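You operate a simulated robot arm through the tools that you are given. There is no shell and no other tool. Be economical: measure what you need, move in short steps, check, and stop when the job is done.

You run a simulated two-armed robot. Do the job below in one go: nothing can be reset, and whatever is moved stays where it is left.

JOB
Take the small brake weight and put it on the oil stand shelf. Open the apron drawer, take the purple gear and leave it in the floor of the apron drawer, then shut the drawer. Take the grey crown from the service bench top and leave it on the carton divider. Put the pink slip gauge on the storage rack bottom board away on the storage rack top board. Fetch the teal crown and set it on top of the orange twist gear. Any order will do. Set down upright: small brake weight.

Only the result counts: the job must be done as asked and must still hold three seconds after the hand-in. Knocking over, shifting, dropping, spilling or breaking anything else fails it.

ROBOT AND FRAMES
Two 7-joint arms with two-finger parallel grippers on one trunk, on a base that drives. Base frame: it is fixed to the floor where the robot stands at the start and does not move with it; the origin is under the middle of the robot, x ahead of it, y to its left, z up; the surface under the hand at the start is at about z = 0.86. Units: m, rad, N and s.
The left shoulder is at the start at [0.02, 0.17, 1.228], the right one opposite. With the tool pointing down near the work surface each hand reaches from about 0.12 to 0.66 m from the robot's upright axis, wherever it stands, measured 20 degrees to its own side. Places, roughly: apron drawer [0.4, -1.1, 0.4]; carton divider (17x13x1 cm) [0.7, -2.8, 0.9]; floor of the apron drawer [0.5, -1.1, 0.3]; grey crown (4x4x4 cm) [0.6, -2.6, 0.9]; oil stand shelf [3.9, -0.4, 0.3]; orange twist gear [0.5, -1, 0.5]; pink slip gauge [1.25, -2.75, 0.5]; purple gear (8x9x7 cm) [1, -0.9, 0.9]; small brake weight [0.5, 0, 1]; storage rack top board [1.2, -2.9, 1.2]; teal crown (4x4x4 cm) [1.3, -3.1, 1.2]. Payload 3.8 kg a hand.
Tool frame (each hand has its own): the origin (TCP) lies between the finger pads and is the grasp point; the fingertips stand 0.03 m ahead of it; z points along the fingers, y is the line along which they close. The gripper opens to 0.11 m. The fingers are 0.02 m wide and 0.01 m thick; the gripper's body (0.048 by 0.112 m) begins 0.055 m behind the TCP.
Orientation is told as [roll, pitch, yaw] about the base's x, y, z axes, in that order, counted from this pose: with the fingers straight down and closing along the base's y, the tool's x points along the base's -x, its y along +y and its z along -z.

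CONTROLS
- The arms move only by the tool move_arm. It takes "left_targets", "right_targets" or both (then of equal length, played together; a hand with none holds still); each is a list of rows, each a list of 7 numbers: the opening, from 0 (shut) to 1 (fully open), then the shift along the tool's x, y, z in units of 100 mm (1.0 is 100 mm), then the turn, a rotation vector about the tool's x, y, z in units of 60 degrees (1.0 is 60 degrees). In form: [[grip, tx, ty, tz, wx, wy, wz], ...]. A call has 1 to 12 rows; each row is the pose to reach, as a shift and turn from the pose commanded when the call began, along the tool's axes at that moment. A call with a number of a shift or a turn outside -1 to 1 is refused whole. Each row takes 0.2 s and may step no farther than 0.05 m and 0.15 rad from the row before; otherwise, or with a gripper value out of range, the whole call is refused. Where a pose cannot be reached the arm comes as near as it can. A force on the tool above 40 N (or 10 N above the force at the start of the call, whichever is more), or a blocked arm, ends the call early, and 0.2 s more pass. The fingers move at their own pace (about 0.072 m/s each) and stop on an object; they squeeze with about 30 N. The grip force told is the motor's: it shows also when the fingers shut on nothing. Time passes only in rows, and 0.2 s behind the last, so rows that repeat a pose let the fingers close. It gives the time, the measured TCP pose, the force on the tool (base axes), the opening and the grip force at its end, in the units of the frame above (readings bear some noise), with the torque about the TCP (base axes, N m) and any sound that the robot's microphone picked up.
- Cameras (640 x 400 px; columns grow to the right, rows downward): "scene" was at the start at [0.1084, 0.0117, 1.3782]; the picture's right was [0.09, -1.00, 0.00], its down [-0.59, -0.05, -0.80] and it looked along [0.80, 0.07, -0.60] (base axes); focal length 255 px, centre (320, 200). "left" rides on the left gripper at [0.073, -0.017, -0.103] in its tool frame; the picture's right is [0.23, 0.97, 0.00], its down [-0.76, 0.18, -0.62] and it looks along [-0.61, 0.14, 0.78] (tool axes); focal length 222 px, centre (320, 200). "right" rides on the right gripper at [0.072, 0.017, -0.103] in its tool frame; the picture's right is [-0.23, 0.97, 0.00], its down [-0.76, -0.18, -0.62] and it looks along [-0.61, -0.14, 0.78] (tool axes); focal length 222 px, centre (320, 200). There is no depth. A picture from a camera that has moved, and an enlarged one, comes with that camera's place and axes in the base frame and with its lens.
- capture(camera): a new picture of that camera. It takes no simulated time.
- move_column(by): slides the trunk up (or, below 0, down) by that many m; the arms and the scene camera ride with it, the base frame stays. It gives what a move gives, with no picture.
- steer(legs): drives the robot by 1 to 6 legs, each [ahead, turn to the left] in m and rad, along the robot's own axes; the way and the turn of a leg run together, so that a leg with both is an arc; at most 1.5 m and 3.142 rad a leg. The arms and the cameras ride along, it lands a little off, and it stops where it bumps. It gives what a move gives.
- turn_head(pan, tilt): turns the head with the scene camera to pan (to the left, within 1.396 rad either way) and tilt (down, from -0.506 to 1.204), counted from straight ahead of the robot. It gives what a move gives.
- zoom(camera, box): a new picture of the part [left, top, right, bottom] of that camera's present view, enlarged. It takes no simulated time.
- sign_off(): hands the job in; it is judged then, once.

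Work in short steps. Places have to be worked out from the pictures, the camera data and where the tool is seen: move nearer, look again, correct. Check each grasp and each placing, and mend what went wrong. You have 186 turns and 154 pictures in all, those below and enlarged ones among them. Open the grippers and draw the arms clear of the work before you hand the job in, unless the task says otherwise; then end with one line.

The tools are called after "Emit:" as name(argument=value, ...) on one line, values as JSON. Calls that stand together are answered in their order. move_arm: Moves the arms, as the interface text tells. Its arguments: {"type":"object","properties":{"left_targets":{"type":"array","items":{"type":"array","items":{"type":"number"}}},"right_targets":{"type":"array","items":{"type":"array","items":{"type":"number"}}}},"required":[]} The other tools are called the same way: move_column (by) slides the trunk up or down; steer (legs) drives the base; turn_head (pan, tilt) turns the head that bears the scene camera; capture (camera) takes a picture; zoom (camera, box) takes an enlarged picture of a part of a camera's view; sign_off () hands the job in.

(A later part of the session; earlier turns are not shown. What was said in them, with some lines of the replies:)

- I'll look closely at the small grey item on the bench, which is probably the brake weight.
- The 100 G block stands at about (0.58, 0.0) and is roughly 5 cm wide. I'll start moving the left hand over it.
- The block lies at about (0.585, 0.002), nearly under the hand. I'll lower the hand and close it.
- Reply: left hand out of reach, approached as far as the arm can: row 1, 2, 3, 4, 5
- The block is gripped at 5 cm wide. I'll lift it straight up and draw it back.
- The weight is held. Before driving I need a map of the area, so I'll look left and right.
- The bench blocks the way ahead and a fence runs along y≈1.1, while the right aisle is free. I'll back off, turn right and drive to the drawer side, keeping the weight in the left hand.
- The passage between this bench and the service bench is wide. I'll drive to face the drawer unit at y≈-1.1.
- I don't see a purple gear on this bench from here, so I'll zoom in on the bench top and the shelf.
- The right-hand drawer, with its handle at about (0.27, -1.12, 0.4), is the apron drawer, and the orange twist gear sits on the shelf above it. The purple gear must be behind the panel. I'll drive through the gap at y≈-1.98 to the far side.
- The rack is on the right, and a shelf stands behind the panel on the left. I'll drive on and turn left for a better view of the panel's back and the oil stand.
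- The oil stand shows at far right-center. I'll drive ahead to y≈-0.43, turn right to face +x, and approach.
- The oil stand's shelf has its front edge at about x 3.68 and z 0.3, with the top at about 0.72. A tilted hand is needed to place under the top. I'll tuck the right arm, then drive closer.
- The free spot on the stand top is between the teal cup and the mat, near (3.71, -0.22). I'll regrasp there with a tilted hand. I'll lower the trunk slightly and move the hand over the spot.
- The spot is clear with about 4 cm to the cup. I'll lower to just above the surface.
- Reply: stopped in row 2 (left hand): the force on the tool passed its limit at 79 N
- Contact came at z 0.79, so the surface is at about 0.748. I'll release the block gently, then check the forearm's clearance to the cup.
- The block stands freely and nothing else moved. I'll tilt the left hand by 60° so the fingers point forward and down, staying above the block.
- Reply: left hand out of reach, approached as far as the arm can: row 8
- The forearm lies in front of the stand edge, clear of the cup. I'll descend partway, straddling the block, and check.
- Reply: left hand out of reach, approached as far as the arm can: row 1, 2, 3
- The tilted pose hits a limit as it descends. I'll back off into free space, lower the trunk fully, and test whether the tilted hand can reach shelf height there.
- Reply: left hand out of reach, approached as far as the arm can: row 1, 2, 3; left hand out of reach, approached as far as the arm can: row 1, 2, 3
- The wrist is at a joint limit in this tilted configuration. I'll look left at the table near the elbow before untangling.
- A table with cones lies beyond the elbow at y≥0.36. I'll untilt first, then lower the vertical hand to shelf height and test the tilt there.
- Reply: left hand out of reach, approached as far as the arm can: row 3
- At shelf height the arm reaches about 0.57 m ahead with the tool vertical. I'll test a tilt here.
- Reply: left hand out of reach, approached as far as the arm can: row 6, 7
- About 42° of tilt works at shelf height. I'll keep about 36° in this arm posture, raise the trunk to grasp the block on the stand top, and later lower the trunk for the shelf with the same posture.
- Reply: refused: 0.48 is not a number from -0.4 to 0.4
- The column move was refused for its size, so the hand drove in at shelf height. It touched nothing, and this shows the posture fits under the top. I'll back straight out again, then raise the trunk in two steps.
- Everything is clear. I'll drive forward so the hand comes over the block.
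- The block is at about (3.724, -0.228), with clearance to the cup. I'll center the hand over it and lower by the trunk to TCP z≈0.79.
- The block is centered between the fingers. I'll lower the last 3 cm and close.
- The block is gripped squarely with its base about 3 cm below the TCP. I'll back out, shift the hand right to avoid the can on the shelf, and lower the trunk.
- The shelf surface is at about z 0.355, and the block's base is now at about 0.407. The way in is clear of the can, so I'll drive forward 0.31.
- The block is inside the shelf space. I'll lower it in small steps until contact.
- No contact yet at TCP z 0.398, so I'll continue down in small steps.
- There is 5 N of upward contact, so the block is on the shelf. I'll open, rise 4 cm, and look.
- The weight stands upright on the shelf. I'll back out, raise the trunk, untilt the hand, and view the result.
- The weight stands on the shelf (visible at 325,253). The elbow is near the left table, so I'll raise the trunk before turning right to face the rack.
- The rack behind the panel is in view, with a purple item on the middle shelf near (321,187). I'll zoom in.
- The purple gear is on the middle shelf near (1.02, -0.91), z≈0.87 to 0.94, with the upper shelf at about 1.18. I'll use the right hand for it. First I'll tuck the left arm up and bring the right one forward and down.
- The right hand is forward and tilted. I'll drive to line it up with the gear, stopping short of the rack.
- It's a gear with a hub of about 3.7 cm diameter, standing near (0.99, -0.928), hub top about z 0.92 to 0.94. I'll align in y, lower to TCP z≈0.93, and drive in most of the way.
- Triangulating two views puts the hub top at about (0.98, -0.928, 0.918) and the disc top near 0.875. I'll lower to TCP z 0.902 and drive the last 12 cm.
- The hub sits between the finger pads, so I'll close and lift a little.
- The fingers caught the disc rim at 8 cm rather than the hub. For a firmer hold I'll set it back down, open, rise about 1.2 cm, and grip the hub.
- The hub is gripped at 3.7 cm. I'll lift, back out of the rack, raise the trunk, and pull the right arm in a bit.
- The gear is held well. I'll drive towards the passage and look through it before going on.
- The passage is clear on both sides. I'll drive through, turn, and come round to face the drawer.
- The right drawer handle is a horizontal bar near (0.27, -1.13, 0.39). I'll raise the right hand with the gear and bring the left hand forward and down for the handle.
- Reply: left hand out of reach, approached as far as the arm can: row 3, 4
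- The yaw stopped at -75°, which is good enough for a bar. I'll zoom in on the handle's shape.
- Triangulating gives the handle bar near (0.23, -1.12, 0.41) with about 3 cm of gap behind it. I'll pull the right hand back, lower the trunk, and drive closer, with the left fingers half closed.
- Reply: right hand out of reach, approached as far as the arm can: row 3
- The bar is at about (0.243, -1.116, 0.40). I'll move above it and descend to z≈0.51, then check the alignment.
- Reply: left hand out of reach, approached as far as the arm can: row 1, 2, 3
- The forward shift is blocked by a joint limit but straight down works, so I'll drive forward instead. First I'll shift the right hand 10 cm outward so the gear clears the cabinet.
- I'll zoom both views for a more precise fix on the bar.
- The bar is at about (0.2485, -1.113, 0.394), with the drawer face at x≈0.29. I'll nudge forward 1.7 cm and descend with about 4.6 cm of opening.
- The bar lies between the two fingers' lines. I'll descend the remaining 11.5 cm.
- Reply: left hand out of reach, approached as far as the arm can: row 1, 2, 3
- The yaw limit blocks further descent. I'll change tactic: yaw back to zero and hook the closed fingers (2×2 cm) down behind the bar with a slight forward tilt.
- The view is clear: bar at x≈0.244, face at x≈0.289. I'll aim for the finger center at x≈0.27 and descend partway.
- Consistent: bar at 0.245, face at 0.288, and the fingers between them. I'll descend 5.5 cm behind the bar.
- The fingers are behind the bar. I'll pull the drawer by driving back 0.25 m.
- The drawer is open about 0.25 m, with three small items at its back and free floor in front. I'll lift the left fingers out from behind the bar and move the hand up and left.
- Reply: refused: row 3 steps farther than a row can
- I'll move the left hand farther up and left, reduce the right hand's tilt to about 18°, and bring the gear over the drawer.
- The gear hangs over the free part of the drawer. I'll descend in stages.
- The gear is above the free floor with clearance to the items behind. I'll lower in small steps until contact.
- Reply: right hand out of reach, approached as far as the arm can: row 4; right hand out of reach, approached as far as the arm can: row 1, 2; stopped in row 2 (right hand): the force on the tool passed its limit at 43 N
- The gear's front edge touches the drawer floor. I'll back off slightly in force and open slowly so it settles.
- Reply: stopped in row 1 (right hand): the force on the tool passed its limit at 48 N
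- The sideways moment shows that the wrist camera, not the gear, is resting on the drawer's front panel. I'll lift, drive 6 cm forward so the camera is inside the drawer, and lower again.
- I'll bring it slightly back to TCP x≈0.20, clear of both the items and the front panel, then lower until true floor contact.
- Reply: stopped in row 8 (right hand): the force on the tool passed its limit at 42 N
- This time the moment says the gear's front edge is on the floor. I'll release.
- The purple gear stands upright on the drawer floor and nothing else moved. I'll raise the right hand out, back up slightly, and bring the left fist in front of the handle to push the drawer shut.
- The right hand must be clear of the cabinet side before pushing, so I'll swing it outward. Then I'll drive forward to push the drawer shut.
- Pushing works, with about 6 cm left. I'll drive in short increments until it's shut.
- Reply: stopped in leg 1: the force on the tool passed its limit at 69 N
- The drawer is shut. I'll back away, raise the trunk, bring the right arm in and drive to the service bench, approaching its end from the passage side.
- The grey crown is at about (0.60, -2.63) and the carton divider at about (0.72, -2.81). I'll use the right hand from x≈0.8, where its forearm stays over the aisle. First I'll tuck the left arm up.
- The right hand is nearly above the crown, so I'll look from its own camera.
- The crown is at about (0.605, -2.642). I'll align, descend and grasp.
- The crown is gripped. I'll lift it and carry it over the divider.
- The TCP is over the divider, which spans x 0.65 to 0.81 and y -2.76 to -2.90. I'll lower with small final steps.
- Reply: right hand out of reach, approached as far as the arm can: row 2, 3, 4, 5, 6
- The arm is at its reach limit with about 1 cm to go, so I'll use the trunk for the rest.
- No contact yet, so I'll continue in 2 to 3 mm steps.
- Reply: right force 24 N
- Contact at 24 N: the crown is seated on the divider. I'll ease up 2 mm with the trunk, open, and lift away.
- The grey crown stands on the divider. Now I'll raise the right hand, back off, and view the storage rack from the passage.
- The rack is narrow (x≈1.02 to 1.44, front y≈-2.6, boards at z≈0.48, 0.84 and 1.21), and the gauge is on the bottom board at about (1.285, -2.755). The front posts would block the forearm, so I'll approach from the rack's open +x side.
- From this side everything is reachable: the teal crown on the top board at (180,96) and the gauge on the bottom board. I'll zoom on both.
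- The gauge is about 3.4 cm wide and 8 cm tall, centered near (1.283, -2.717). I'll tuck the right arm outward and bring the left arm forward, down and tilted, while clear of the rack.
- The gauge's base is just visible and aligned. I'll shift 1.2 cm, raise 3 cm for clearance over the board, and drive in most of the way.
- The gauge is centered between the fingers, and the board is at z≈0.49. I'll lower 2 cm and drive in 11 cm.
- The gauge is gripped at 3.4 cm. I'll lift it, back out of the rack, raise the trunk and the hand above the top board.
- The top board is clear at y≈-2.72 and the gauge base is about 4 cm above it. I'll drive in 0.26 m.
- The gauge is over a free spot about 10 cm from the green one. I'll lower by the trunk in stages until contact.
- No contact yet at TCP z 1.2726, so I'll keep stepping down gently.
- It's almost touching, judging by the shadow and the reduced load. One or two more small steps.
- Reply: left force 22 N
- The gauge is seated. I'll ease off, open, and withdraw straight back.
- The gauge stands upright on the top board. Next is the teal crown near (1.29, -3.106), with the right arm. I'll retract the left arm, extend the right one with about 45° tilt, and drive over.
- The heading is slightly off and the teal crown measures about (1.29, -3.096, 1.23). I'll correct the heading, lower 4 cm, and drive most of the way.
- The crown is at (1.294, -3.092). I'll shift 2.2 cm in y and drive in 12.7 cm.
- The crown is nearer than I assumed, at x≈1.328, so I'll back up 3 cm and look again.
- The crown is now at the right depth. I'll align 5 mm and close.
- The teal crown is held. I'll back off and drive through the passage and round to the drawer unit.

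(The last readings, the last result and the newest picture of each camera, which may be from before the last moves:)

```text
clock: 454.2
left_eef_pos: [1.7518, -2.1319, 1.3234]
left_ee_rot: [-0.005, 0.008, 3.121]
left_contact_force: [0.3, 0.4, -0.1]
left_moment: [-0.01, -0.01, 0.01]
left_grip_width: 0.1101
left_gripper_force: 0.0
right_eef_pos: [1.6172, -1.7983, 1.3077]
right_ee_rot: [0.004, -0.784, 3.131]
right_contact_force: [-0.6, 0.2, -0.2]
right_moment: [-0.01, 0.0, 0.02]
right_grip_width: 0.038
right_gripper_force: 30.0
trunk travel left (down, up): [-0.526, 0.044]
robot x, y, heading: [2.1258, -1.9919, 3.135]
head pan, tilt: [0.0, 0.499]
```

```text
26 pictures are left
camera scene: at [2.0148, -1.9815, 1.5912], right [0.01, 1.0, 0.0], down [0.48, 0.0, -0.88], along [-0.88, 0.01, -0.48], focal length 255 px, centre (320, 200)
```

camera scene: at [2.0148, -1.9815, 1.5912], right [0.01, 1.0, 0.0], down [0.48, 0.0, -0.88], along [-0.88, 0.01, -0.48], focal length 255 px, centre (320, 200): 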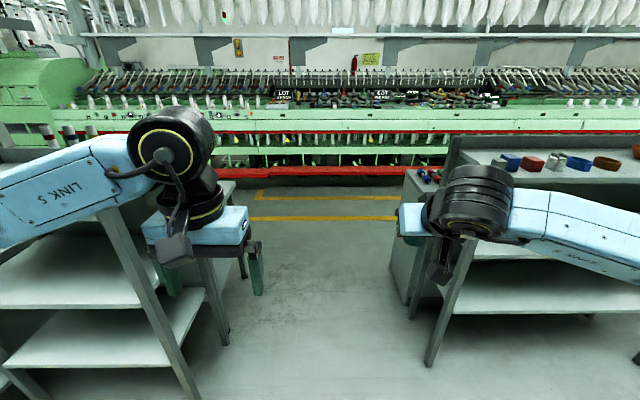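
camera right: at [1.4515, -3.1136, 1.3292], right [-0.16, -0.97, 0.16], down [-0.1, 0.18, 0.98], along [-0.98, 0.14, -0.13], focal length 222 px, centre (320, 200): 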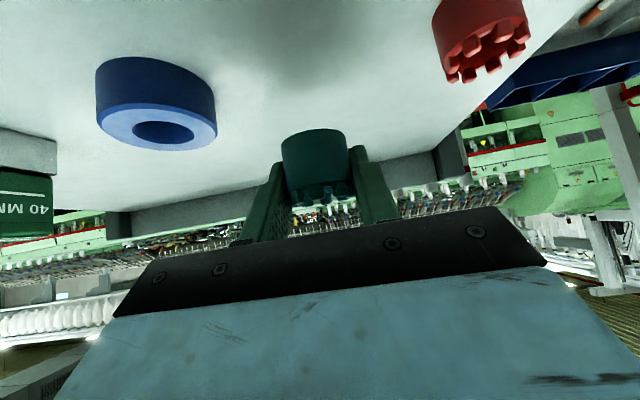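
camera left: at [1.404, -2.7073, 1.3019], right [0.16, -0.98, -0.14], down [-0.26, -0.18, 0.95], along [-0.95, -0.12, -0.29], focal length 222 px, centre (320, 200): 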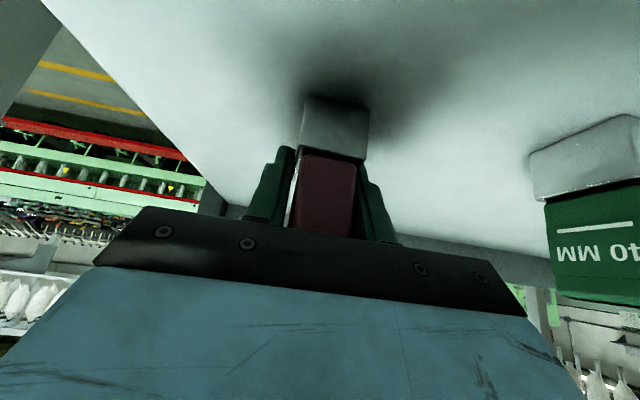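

The passage looks clear. I'll raise the trunk to the top and drive through to the drawer unit, aligning the right hand with the orange gear.

Emit:
move_column(by=0.04)

Emit:
steer(legs=[[1.5, 0], [1.05, 0], [0, -1.5708], [1.14, 0], [0, -1.5708]])

Emit:
turn_head(pan=-0.2, tilt=0.75)

Emit:
capture(camera="scene")

```text
clock: 455.1
left_eef_pos: [1.7513, -2.1331, 1.3627]
left_ee_rot: [-0.007, 0.007, 3.12]
left_contact_force: [-0.3, 1.0, 0.3]
left_moment: [0.02, 0.0, 0.0]
left_grip_width: 0.1101
left_gripper_force: 0.0
right_eef_pos: [1.616, -1.7994, 1.3478]
right_ee_rot: [0.003, -0.784, 3.131]
right_contact_force: [-0.8, -0.4, -0.4]
right_moment: [0.04, 0.0, 0.0]
right_grip_width: 0.0378
right_gripper_force: 29.9
trunk travel left (down, up): [-0.566, 0.004]
robot x, y, heading: [2.1268, -1.985, 3.136]
head pan, tilt: [0.0, 0.499]
```

```text
clock: 480.5
left_eef_pos: [-0.1581, -0.7072, 1.3632]
left_ee_rot: [-0.007, 0.01, 0.067]
left_contact_force: [-0.4, 0.9, 0.7]
left_moment: [-0.01, 0.0, -0.04]
left_grip_width: 0.1101
left_gripper_force: 0.1
right_eef_pos: [0.0051, -1.0269, 1.3477]
right_ee_rot: [0.004, -0.783, 0.075]
right_contact_force: [0.6, 0.7, 0.3]
right_moment: [-0.01, -0.01, 0.05]
right_grip_width: 0.0375
right_gripper_force: 29.7
trunk travel left (down, up): [-0.566, 0.004]
robot x, y, heading: [-0.5201, -0.8854, 0.083]
head pan, tilt: [0.0, 0.499]
```

```text
clock: 481.3
left_eef_pos: [-0.1585, -0.7064, 1.3627]
left_ee_rot: [-0.006, 0.009, 0.066]
left_contact_force: [0.4, -0.8, -0.5]
left_moment: [0.0, 0.0, -0.01]
left_grip_width: 0.11
left_gripper_force: 0.1
right_eef_pos: [0.0054, -1.0256, 1.3489]
right_ee_rot: [0.004, -0.784, 0.076]
right_contact_force: [1.1, -0.4, -0.7]
right_moment: [-0.02, -0.01, -0.02]
right_grip_width: 0.038
right_gripper_force: 29.8
trunk travel left (down, up): [-0.566, 0.004]
robot x, y, heading: [-0.521, -0.8846, 0.079]
head pan, tilt: [-0.201, 0.75]
```

```text
25 pictures are left
camera scene: at [-0.4157, -0.8892, 1.6093], right [-0.12, -0.99, 0.0], down [-0.68, 0.08, -0.73], along [0.73, -0.09, -0.68], focal length 255 px, centre (320, 200)
```

scene: 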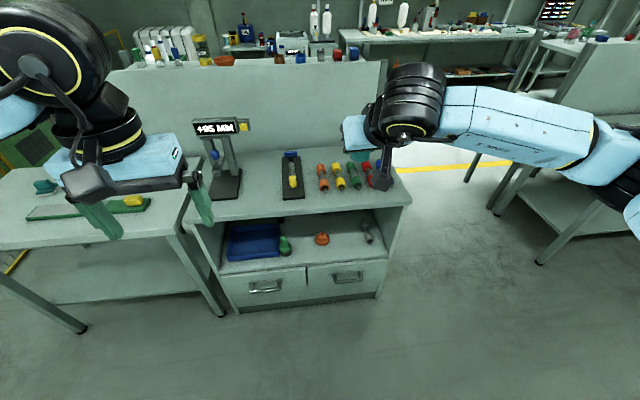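

I'll correct the heading (0.08 off), lift and pull back the left hand, align the right hand with the gear, and lower the trunk.

Emit:
steer(legs=[[0, -0.08]])

Emit:
move_arm(left_targets=[[1, 0.35, 0, -0.3, 0, 0, 0], [1, 0.7, 0, -0.6, 0, 0, 0], [1, 1, 0, -0.9, 0, 0, 0]], right_targets=[[0, 0, 0.2, 0, 0, 0, 0], [0, 0, 0.4, 0, 0, 0, 0], [0, 0, 0.6, 0, 0, 0, 0]])

Emit:
move_column(by=-0.4)

Emit:
move_column(by=-0.166)

Emit:
move_arm(left_targets=[[1, 0.1, 0, -0.3, 0, 0, 0], [1, 0.2, 0, -0.6, 0, 0, 0], [1, 0.2, 0, -0.9, 0, 0, 0]], right_targets=[[0, 0.24, 0, 0.24, 0, 0, 0], [0, 0.48, 0, 0.48, 0, 0, 0], [0, 0.7, 0, 0.7, 0, 0, 0]])

Emit:
capture(camera="right")

Emit:
capture(camera="scene")

```text
clock: 482.2
left_eef_pos: [-0.1448, -0.7349, 1.3621]
left_ee_rot: [-0.009, 0.009, -0.011]
left_contact_force: [0.2, -0.7, 0.4]
left_moment: [-0.01, 0.0, 0.0]
left_grip_width: 0.1099
left_gripper_force: 0.0
right_eef_pos: [-0.0076, -1.0669, 1.3484]
right_ee_rot: [0.005, -0.785, -0.004]
right_contact_force: [0.0, 0.0, 0.4]
right_moment: [0.02, 0.0, 0.01]
right_grip_width: 0.0377
right_gripper_force: 30.1
trunk travel left (down, up): [-0.566, 0.004]
robot x, y, heading: [-0.5202, -0.8879, 0.005]
head pan, tilt: [-0.201, 0.75]
```

```text
clock: 483.0
left_eef_pos: [-0.2456, -0.732, 1.4546]
left_ee_rot: [-0.007, 0.008, -0.012]
left_contact_force: [-0.8, 0.5, 0.0]
left_moment: [-0.04, 0.01, -0.01]
left_grip_width: 0.1099
left_gripper_force: 0.0
right_eef_pos: [-0.0081, -1.0064, 1.3468]
right_ee_rot: [0.003, -0.785, -0.005]
right_contact_force: [0.3, 0.2, 0.5]
right_moment: [0.01, 0.01, -0.01]
right_grip_width: 0.0379
right_gripper_force: 29.9
trunk travel left (down, up): [-0.566, 0.004]
robot x, y, heading: [-0.5184, -0.8868, 0.0]
head pan, tilt: [-0.201, 0.75]
```

```text
clock: 486.8
left_eef_pos: [-0.2452, -0.7336, 1.0551]
left_ee_rot: [-0.008, 0.008, -0.014]
left_contact_force: [-0.1, 0.6, -0.7]
left_moment: [0.01, 0.01, 0.01]
left_grip_width: 0.1097
left_gripper_force: 0.2
right_eef_pos: [-0.0077, -1.0088, 0.9475]
right_ee_rot: [0.004, -0.785, -0.003]
right_contact_force: [0.3, 0.1, -0.6]
right_moment: [0.02, -0.01, 0.01]
right_grip_width: 0.0377
right_gripper_force: 30.0
trunk travel left (down, up): [-0.166, 0.404]
robot x, y, heading: [-0.5201, -0.8867, -0.002]
head pan, tilt: [-0.201, 0.75]
```

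```text
clock: 488.7
left_eef_pos: [-0.2435, -0.7332, 0.889]
left_ee_rot: [-0.006, 0.008, -0.012]
left_contact_force: [1.2, -0.5, -0.7]
left_moment: [0.04, 0.02, 0.04]
left_grip_width: 0.1101
left_gripper_force: 0.2
right_eef_pos: [-0.0074, -1.0078, 0.7821]
right_ee_rot: [0.004, -0.786, -0.004]
right_contact_force: [-0.4, 0.3, -1.3]
right_moment: [-0.01, -0.01, 0.07]
right_grip_width: 0.0379
right_gripper_force: 30.0
trunk travel left (down, up): [0.0, 0.57]
robot x, y, heading: [-0.5188, -0.8856, 0.001]
head pan, tilt: [-0.201, 0.75]
```

```text
clock: 489.5
left_eef_pos: [-0.2648, -0.7334, 0.979]
left_ee_rot: [-0.006, 0.008, -0.014]
left_contact_force: [0.2, 0.2, 0.1]
left_moment: [0.0, -0.02, 0.01]
left_grip_width: 0.1099
left_gripper_force: 0.0
right_eef_pos: [-0.0069, -1.0072, 0.6821]
right_ee_rot: [0.005, -0.785, -0.004]
right_contact_force: [-0.8, -1.1, 0.1]
right_moment: [-0.02, 0.01, 0.0]
right_grip_width: 0.0377
right_gripper_force: 30.6
trunk travel left (down, up): [0.0, 0.57]
robot x, y, heading: [-0.5214, -0.8868, -0.0]
head pan, tilt: [-0.201, 0.75]
```

```text
24 pictures are left
camera right: at [-0.132, -0.9897, 0.703], right [0.16, 0.97, 0.16], down [0.1, -0.18, 0.98], along [0.98, -0.14, -0.12], focal length 222 px, centre (320, 200)
```

right: 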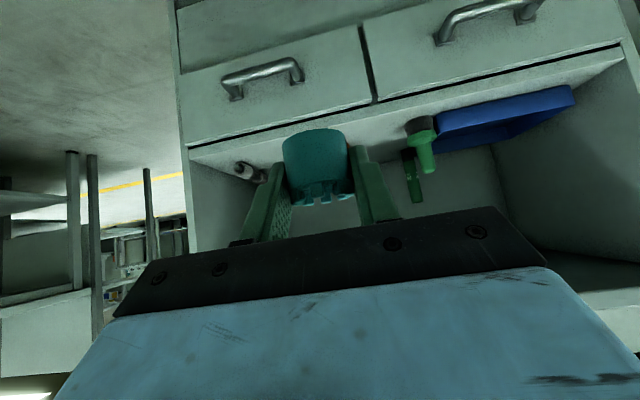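

```text
23 pictures are left
camera scene: at [-0.4167, -0.8973, 1.0438], right [-0.2, -0.98, 0.0], down [-0.67, 0.14, -0.73], along [0.72, -0.14, -0.68], focal length 255 px, centre (320, 200)
```

scene: 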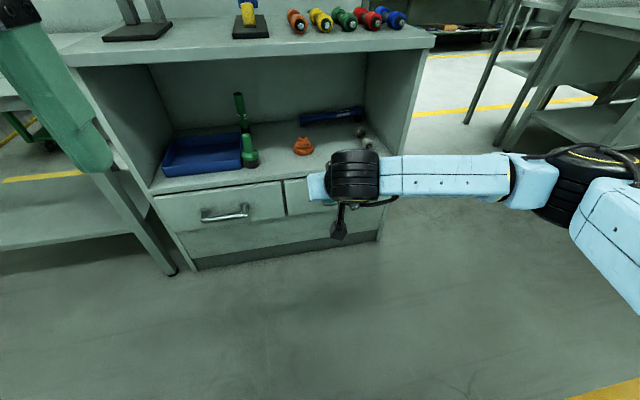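

The gear is hidden behind the crown in the hand view, so I'll zoom the scene camera on it for its shape and height.

Emit:
zoom(camera="scene", box=[250, 100, 370, 180])

```text
5.00 times, centred on (310, 140) of scene
camera zoom: at [-0.4167, -0.8973, 1.0438], right [-0.2, -0.98, 0.0], down [-0.67, 0.14, -0.73], along [0.72, -0.14, -0.68], focal length 1277 px, centre (370, 500)
```

zoom: 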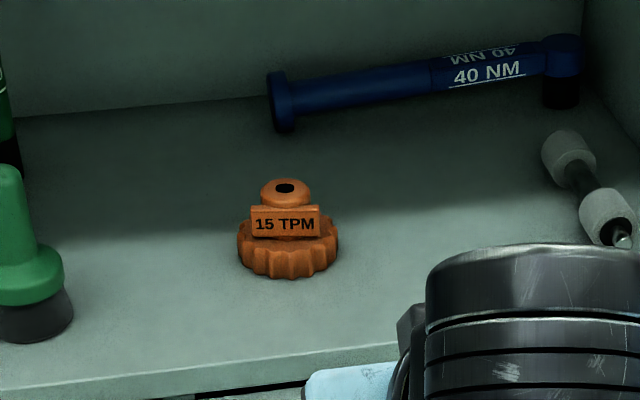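

The gear is centered near (0.4485, -1.00) on the shelf at z≈0.505, with its hub top at z≈0.56. I'll lower to TCP z 0.625, so the crown base is about 2.5 cm above the hub, and drive in partway.

Emit:
move_arm(right_targets=[[0, 0.2, 0.05, 0.2, 0, 0, 0], [0, 0.4, 0.06, 0.4, 0, 0, 0]])

Emit:
steer(legs=[[0.3, 0]])

Emit:
capture(camera="right")

Emit:
capture(camera="scene")

```text
clock: 490.1
left_eef_pos: [-0.2627, -0.7348, 0.9779]
left_ee_rot: [-0.007, 0.01, -0.013]
left_contact_force: [0.5, 0.2, 0.4]
left_moment: [-0.01, -0.02, -0.02]
left_grip_width: 0.1105
left_gripper_force: 0.1
right_eef_pos: [-0.0059, -1.0003, 0.6243]
right_ee_rot: [0.004, -0.786, -0.003]
right_contact_force: [-0.2, 0.6, -1.1]
right_moment: [-0.02, 0.03, -0.03]
right_grip_width: 0.0376
right_gripper_force: 30.1
trunk travel left (down, up): [0.0, 0.57]
robot x, y, heading: [-0.5226, -0.8853, 0.004]
head pan, tilt: [-0.201, 0.75]
```

```text
clock: 492.1
left_eef_pos: [0.0313, -0.7366, 0.9778]
left_ee_rot: [-0.005, 0.009, -0.019]
left_contact_force: [0.7, -0.2, -0.5]
left_moment: [-0.02, -0.02, -0.01]
left_grip_width: 0.1099
left_gripper_force: 0.1
right_eef_pos: [0.2869, -1.004, 0.6257]
right_ee_rot: [0.005, -0.785, -0.011]
right_contact_force: [0.0, 0.5, 0.6]
right_moment: [-0.04, 0.01, 0.03]
right_grip_width: 0.0375
right_gripper_force: 30.0
trunk travel left (down, up): [0.0, 0.57]
robot x, y, heading: [-0.2257, -0.8856, -0.012]
head pan, tilt: [-0.201, 0.75]
```

```text
21 pictures are left
camera right: at [0.1632, -0.9863, 0.6466], right [0.17, 0.97, 0.16], down [0.1, -0.18, 0.98], along [0.98, -0.15, -0.13], focal length 222 px, centre (320, 200)
```

right: 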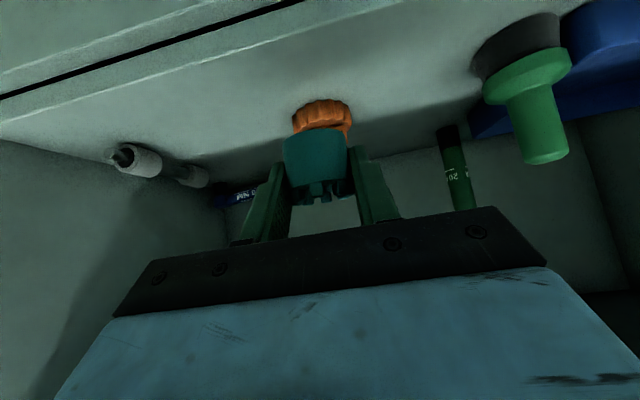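

```text
20 pictures are left
camera scene: at [-0.1224, -0.8985, 1.0437], right [-0.2, -0.98, 0.0], down [-0.67, 0.14, -0.73], along [0.72, -0.15, -0.68], focal length 255 px, centre (320, 200)
```

scene: 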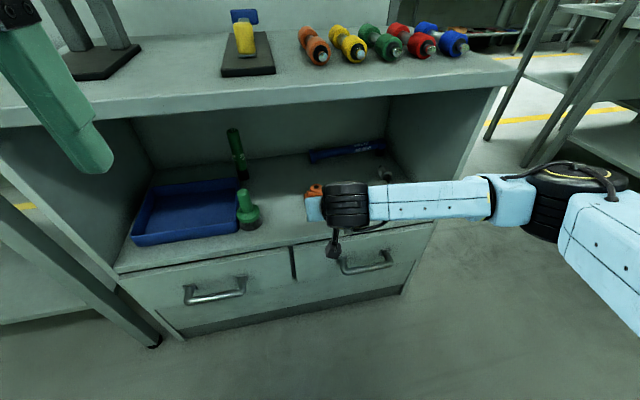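

The gear lies straight ahead (y≈-1.007). I'll drive 0.13 m further and check the depth.

Emit:
steer(legs=[[0.13, 0.005]])

Emit:
capture(camera="right")

Emit:
capture(camera="scene")

```text
clock: 493.4
left_eef_pos: [0.1555, -0.7351, 0.9769]
left_ee_rot: [-0.007, 0.009, -0.014]
left_contact_force: [0.1, -0.2, -0.4]
left_moment: [0.03, 0.0, 0.0]
left_grip_width: 0.11
left_gripper_force: 0.1
right_eef_pos: [0.4135, -1.0013, 0.6255]
right_ee_rot: [0.004, -0.784, -0.002]
right_contact_force: [0.1, 0.4, 1.1]
right_moment: [0.05, 0.01, 0.01]
right_grip_width: 0.0382
right_gripper_force: 29.9
trunk travel left (down, up): [0.0, 0.57]
robot x, y, heading: [-0.0962, -0.886, 0.004]
head pan, tilt: [-0.201, 0.75]
```

```text
19 pictures are left
camera right: at [0.2895, -0.9844, 0.6466], right [0.16, 0.97, 0.16], down [0.1, -0.18, 0.98], along [0.98, -0.14, -0.13], focal length 222 px, centre (320, 200)
```

right: 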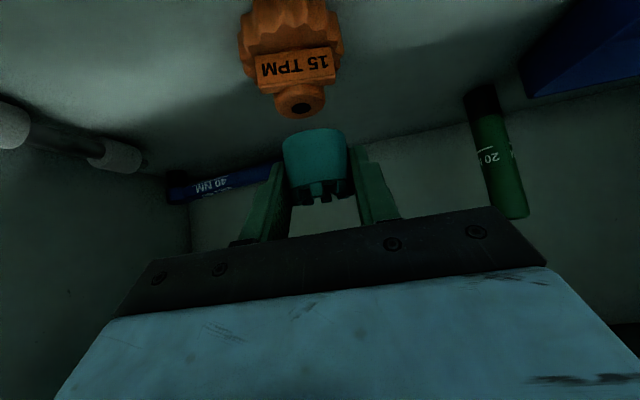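

```text
18 pictures are left
camera scene: at [0.0035, -0.8982, 1.0437], right [-0.2, -0.98, 0.0], down [-0.67, 0.14, -0.73], along [0.72, -0.15, -0.68], focal length 255 px, centre (320, 200)
```

scene: 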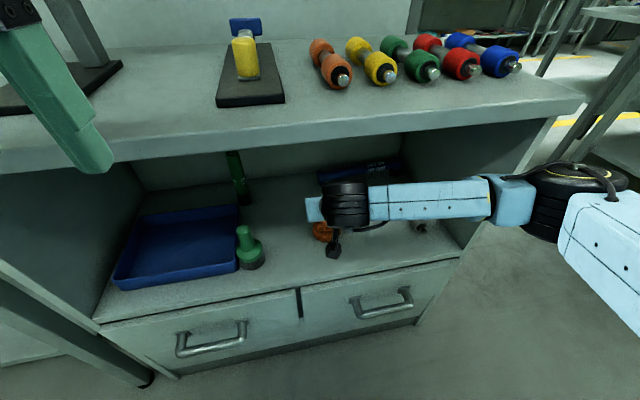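

The hub top is at about (0.44, -1.008, 0.555). I'll shift the crown 2.6 cm forward and 1 cm in y, then check.

Emit:
move_arm(right_targets=[[0, -0.095, -0.05, 0.095, 0, 0, 0], [0, -0.19, -0.1, 0.19, 0, 0, 0]])

Emit:
zoom(camera="right", box=[200, 0, 440, 220])

```text
clock: 494.0
left_eef_pos: [0.1564, -0.7344, 0.979]
left_ee_rot: [-0.009, 0.008, -0.013]
left_contact_force: [-0.7, 0.0, -0.4]
left_moment: [0.0, -0.01, 0.0]
left_grip_width: 0.1097
left_gripper_force: 0.1
right_eef_pos: [0.4394, -1.0121, 0.6256]
right_ee_rot: [0.004, -0.785, -0.004]
right_contact_force: [0.6, 0.4, -0.9]
right_moment: [-0.02, 0.02, 0.0]
right_grip_width: 0.0379
right_gripper_force: 29.8
trunk travel left (down, up): [0.0, 0.57]
robot x, y, heading: [-0.0946, -0.8834, 0.002]
head pan, tilt: [-0.201, 0.75]
```

```text
1.82 times, centred on (320, 110) of right
camera zoom: at [0.3162, -0.9947, 0.6471], right [0.16, 0.97, 0.16], down [0.1, -0.18, 0.98], along [0.98, -0.14, -0.13], focal length 404 px, centre (320, 364)
```

zoom: 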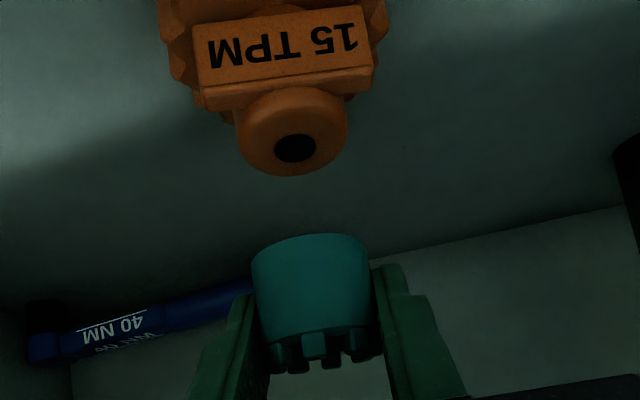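

The crown axis is within 5 mm of the hub axis and its base is about 3.5 cm above the hub top. I'll descend 2.5 cm and check.

Emit:
move_arm(right_targets=[[0, 0.057, 0, 0.113, 0, 0, 0], [0, 0.149, 0, 0.205, 0, 0, 0]])

Emit:
zoom(camera="right", box=[200, 0, 440, 220])

```text
clock: 494.6
left_eef_pos: [0.1573, -0.735, 0.9786]
left_ee_rot: [-0.006, 0.009, -0.014]
left_contact_force: [0.4, -0.6, -0.7]
left_moment: [0.0, -0.01, 0.02]
left_grip_width: 0.1098
left_gripper_force: 0.1
right_eef_pos: [0.4445, -1.0122, 0.6005]
right_ee_rot: [0.004, -0.784, -0.004]
right_contact_force: [-0.4, 0.1, 0.2]
right_moment: [0.01, -0.02, 0.03]
right_grip_width: 0.0377
right_gripper_force: 29.8
trunk travel left (down, up): [0.0, 0.57]
robot x, y, heading: [-0.0977, -0.884, -0.006]
head pan, tilt: [-0.201, 0.75]
```

```text
1.82 times, centred on (320, 110) of right
camera zoom: at [0.3197, -0.9939, 0.622], right [0.16, 0.97, 0.16], down [0.1, -0.18, 0.98], along [0.98, -0.14, -0.12], focal length 404 px, centre (320, 364)
```

zoom: 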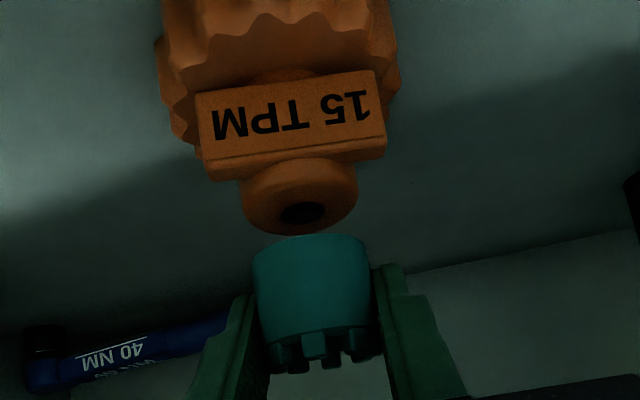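

Alignment is good, with about 1 cm left. I'll continue down in 2.5 mm steps until contact.

Emit:
move_arm(right_targets=[[0, 0.018, -0.01, 0.018, 0, 0, 0], [0, 0.036, -0.02, 0.036, 0, 0, 0], [0, 0.053, -0.02, 0.053, 0, 0, 0], [0, 0.07, -0.02, 0.07, 0, 0, 0]])

Emit:
zoom(camera="right", box=[200, 0, 440, 220])

```text
clock: 495.6
left_eef_pos: [0.1567, -0.7352, 0.9791]
left_ee_rot: [-0.008, 0.005, -0.014]
left_contact_force: [0.1, -0.4, 0.4]
left_moment: [-0.03, 0.04, 0.0]
left_grip_width: 0.1103
left_gripper_force: 0.0
right_eef_pos: [0.4446, -1.0128, 0.5904]
right_ee_rot: [0.004, -0.782, -0.005]
right_contact_force: [-0.3, -0.1, 0.1]
right_moment: [0.01, 0.01, -0.03]
right_grip_width: 0.0378
right_gripper_force: 29.7
trunk travel left (down, up): [0.0, 0.57]
robot x, y, heading: [-0.0989, -0.8854, 0.0]
head pan, tilt: [-0.201, 0.75]
```

```text
1.82 times, centred on (320, 110) of right
camera zoom: at [0.3196, -0.9961, 0.6117], right [0.16, 0.97, 0.16], down [0.1, -0.18, 0.98], along [0.98, -0.14, -0.13], focal length 404 px, centre (320, 364)
```

zoom: 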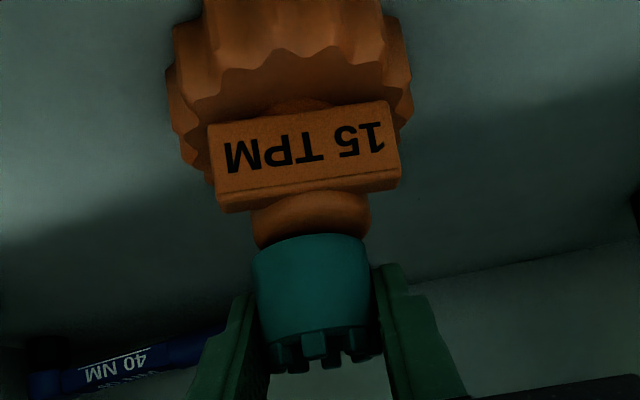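

Hub and crown line up, almost touching. I'll take finer steps to contact.

Emit:
move_arm(right_targets=[[0, 0.02, 0, 0.005, 0, 0, 0], [0, 0.034, 0, 0.018, 0, 0, 0]])

Emit:
move_arm(right_targets=[[0, 0.014, 0, 0.014, 0, 0, 0]])

Emit:
move_arm(right_targets=[[0, 0.014, 0, 0.014, 0, 0, 0]])

```text
clock: 496.2
left_eef_pos: [0.1553, -0.7358, 0.9783]
left_ee_rot: [-0.007, 0.008, -0.015]
left_contact_force: [-0.5, 0.4, -0.1]
left_moment: [0.04, 0.01, 0.04]
left_grip_width: 0.1096
left_gripper_force: 0.0
right_eef_pos: [0.4421, -1.0135, 0.5877]
right_ee_rot: [0.002, -0.786, -0.004]
right_contact_force: [-0.7, 0.2, 3.0]
right_moment: [-0.03, 0.07, -0.03]
right_grip_width: 0.0377
right_gripper_force: 30.1
trunk travel left (down, up): [0.0, 0.57]
robot x, y, heading: [-0.0995, -0.8865, 0.001]
head pan, tilt: [-0.201, 0.75]
```

```text
clock: 496.6
left_eef_pos: [0.1554, -0.7346, 0.9787]
left_ee_rot: [-0.007, 0.008, -0.014]
left_contact_force: [-0.1, -0.8, 0.6]
left_moment: [-0.03, -0.03, 0.01]
left_grip_width: 0.1098
left_gripper_force: 0.1
right_eef_pos: [0.4434, -1.0132, 0.5876]
right_ee_rot: [0.005, -0.789, -0.006]
right_contact_force: [-2.3, -2.9, 12.1]
right_moment: [-0.08, 0.17, -0.04]
right_grip_width: 0.038
right_gripper_force: 29.8
trunk travel left (down, up): [0.0, 0.57]
robot x, y, heading: [-0.1017, -0.8874, 0.003]
head pan, tilt: [-0.201, 0.75]
```

```text
clock: 497.0
left_eef_pos: [0.1553, -0.7337, 0.979]
left_ee_rot: [-0.008, 0.009, -0.013]
left_contact_force: [-0.1, -0.1, 0.5]
left_moment: [0.01, -0.01, -0.02]
left_grip_width: 0.1102
left_gripper_force: 0.0
right_eef_pos: [0.4448, -1.0138, 0.585]
right_ee_rot: [0.005, -0.788, -0.006]
right_contact_force: [0.3, -0.9, 14.4]
right_moment: [0.08, 0.15, 0.04]
right_grip_width: 0.0378
right_gripper_force: 30.6
trunk travel left (down, up): [0.0, 0.57]
robot x, y, heading: [-0.0992, -0.8853, -0.003]
head pan, tilt: [-0.201, 0.75]
```

Contact at about 12 N, so the crown sits on the hub. I'll relieve the force slightly and open slowly.

Emit:
move_arm(right_targets=[[0, -0.014, 0, -0.014, 0, 0, 0], [0.36, -0.014, 0, -0.014, 0, 0, 0], [0.42, -0.014, 0, -0.014, 0, 0, 0], [0.5, -0.014, 0, -0.014, 0, 0, 0], [0.6, -0.014, 0, -0.014, 0, 0, 0], [0.6, -0.014, 0, -0.014, 0, 0, 0]])

Emit:
zoom(camera="right", box=[200, 0, 440, 220])

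```text
clock: 498.4
left_eef_pos: [0.1559, -0.7347, 0.9779]
left_ee_rot: [-0.007, 0.009, -0.014]
left_contact_force: [0.1, 0.1, 0.3]
left_moment: [0.05, -0.01, -0.04]
left_grip_width: 0.1102
left_gripper_force: 0.1
right_eef_pos: [0.4432, -1.0138, 0.5851]
right_ee_rot: [0.004, -0.784, -0.003]
right_contact_force: [-0.5, -1.1, -0.2]
right_moment: [-0.04, -0.01, 0.04]
right_grip_width: 0.066
right_gripper_force: 0.0
trunk travel left (down, up): [0.0, 0.57]
robot x, y, heading: [-0.0975, -0.8856, 0.003]
head pan, tilt: [-0.201, 0.75]
```

```text
1.82 times, centred on (320, 110) of right
camera zoom: at [0.319, -0.9962, 0.6065], right [0.16, 0.97, 0.16], down [0.1, -0.18, 0.98], along [0.98, -0.14, -0.13], focal length 404 px, centre (320, 364)
```

zoom: 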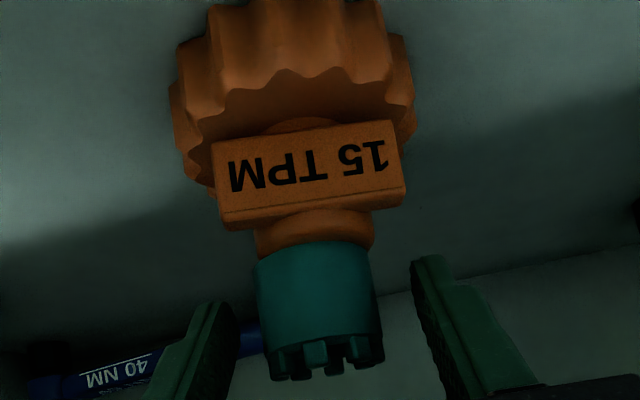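

The crown stands on the gear's hub. I'll open wider and drive straight back.

Emit:
move_arm(right_targets=[[0.8, 0, 0, 0, 0, 0, 0], [0.9, 0, 0, 0, 0, 0, 0], [0.9, 0, 0, 0, 0, 0, 0]])

Emit:
steer(legs=[[-0.4, 0]])

Emit:
capture(camera="right")

Emit:
zoom(camera="scene", box=[120, 80, 440, 280])

```text
clock: 499.2
left_eef_pos: [0.1568, -0.7343, 0.9779]
left_ee_rot: [-0.007, 0.01, -0.015]
left_contact_force: [-0.9, -0.5, -0.4]
left_moment: [-0.01, -0.01, 0.0]
left_grip_width: 0.1099
left_gripper_force: 0.1
right_eef_pos: [0.442, -1.013, 0.5848]
right_ee_rot: [0.004, -0.784, -0.004]
right_contact_force: [-0.2, 0.8, -1.9]
right_moment: [0.0, -0.02, -0.01]
right_grip_width: 0.0991
right_gripper_force: 0.0
trunk travel left (down, up): [0.0, 0.57]
robot x, y, heading: [-0.0993, -0.8825, 0.002]
head pan, tilt: [-0.201, 0.75]
```

```text
clock: 501.6
left_eef_pos: [-0.243, -0.7351, 0.9786]
left_ee_rot: [-0.008, 0.01, -0.009]
left_contact_force: [-1.0, 0.5, 0.4]
left_moment: [-0.03, 0.01, 0.04]
left_grip_width: 0.1102
left_gripper_force: 0.1
right_eef_pos: [0.0462, -1.0106, 0.5848]
right_ee_rot: [0.002, -0.783, 0.001]
right_contact_force: [0.1, 0.8, -0.5]
right_moment: [-0.03, 0.0, -0.04]
right_grip_width: 0.099
right_gripper_force: 0.0
trunk travel left (down, up): [0.0, 0.57]
robot x, y, heading: [-0.4984, -0.8886, 0.009]
head pan, tilt: [-0.201, 0.75]
```

```text
13 pictures are left
camera right: at [-0.0775, -0.9952, 0.6065], right [0.16, 0.97, 0.16], down [0.1, -0.18, 0.98], along [0.98, -0.14, -0.13], focal length 222 px, centre (320, 200)
```

right: 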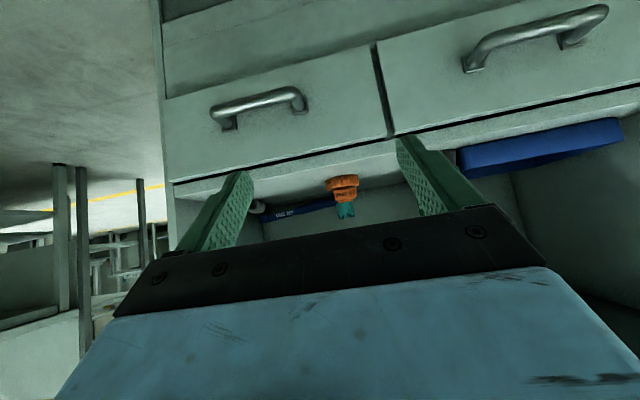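

```text
2.00 times, centred on (280, 180) of scene
camera zoom: at [-0.3938, -0.899, 1.0438], right [-0.19, -0.98, 0.0], down [-0.67, 0.13, -0.73], along [0.72, -0.14, -0.68], focal length 511 px, centre (400, 240)
```

zoom: 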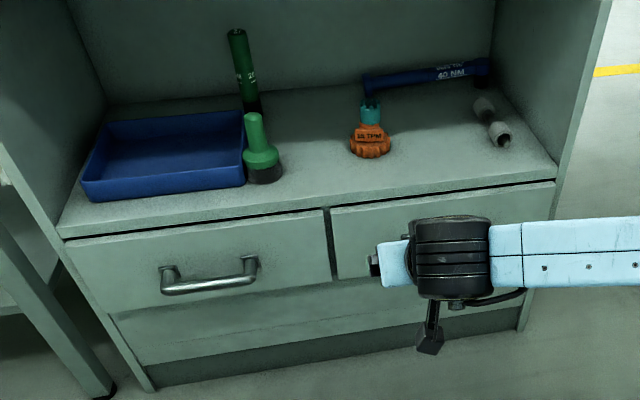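

The crown stands on the orange gear, the drawer is flush shut, both grippers are open and the arms are clear. All five parts are done, so I'm handing in.

Emit:
sign_off()

```text
The job is handed in.
```

All five parts are done and handed in: the small brake weight upright on the oil stand shelf, the purple gear in the shut apron drawer, the grey crown on the carton divider, the pink slip gauge on the rack top board, and the teal crown on the orange twist gear. I checked each placement in the pictures afterwards and saw nothing else disturbed.
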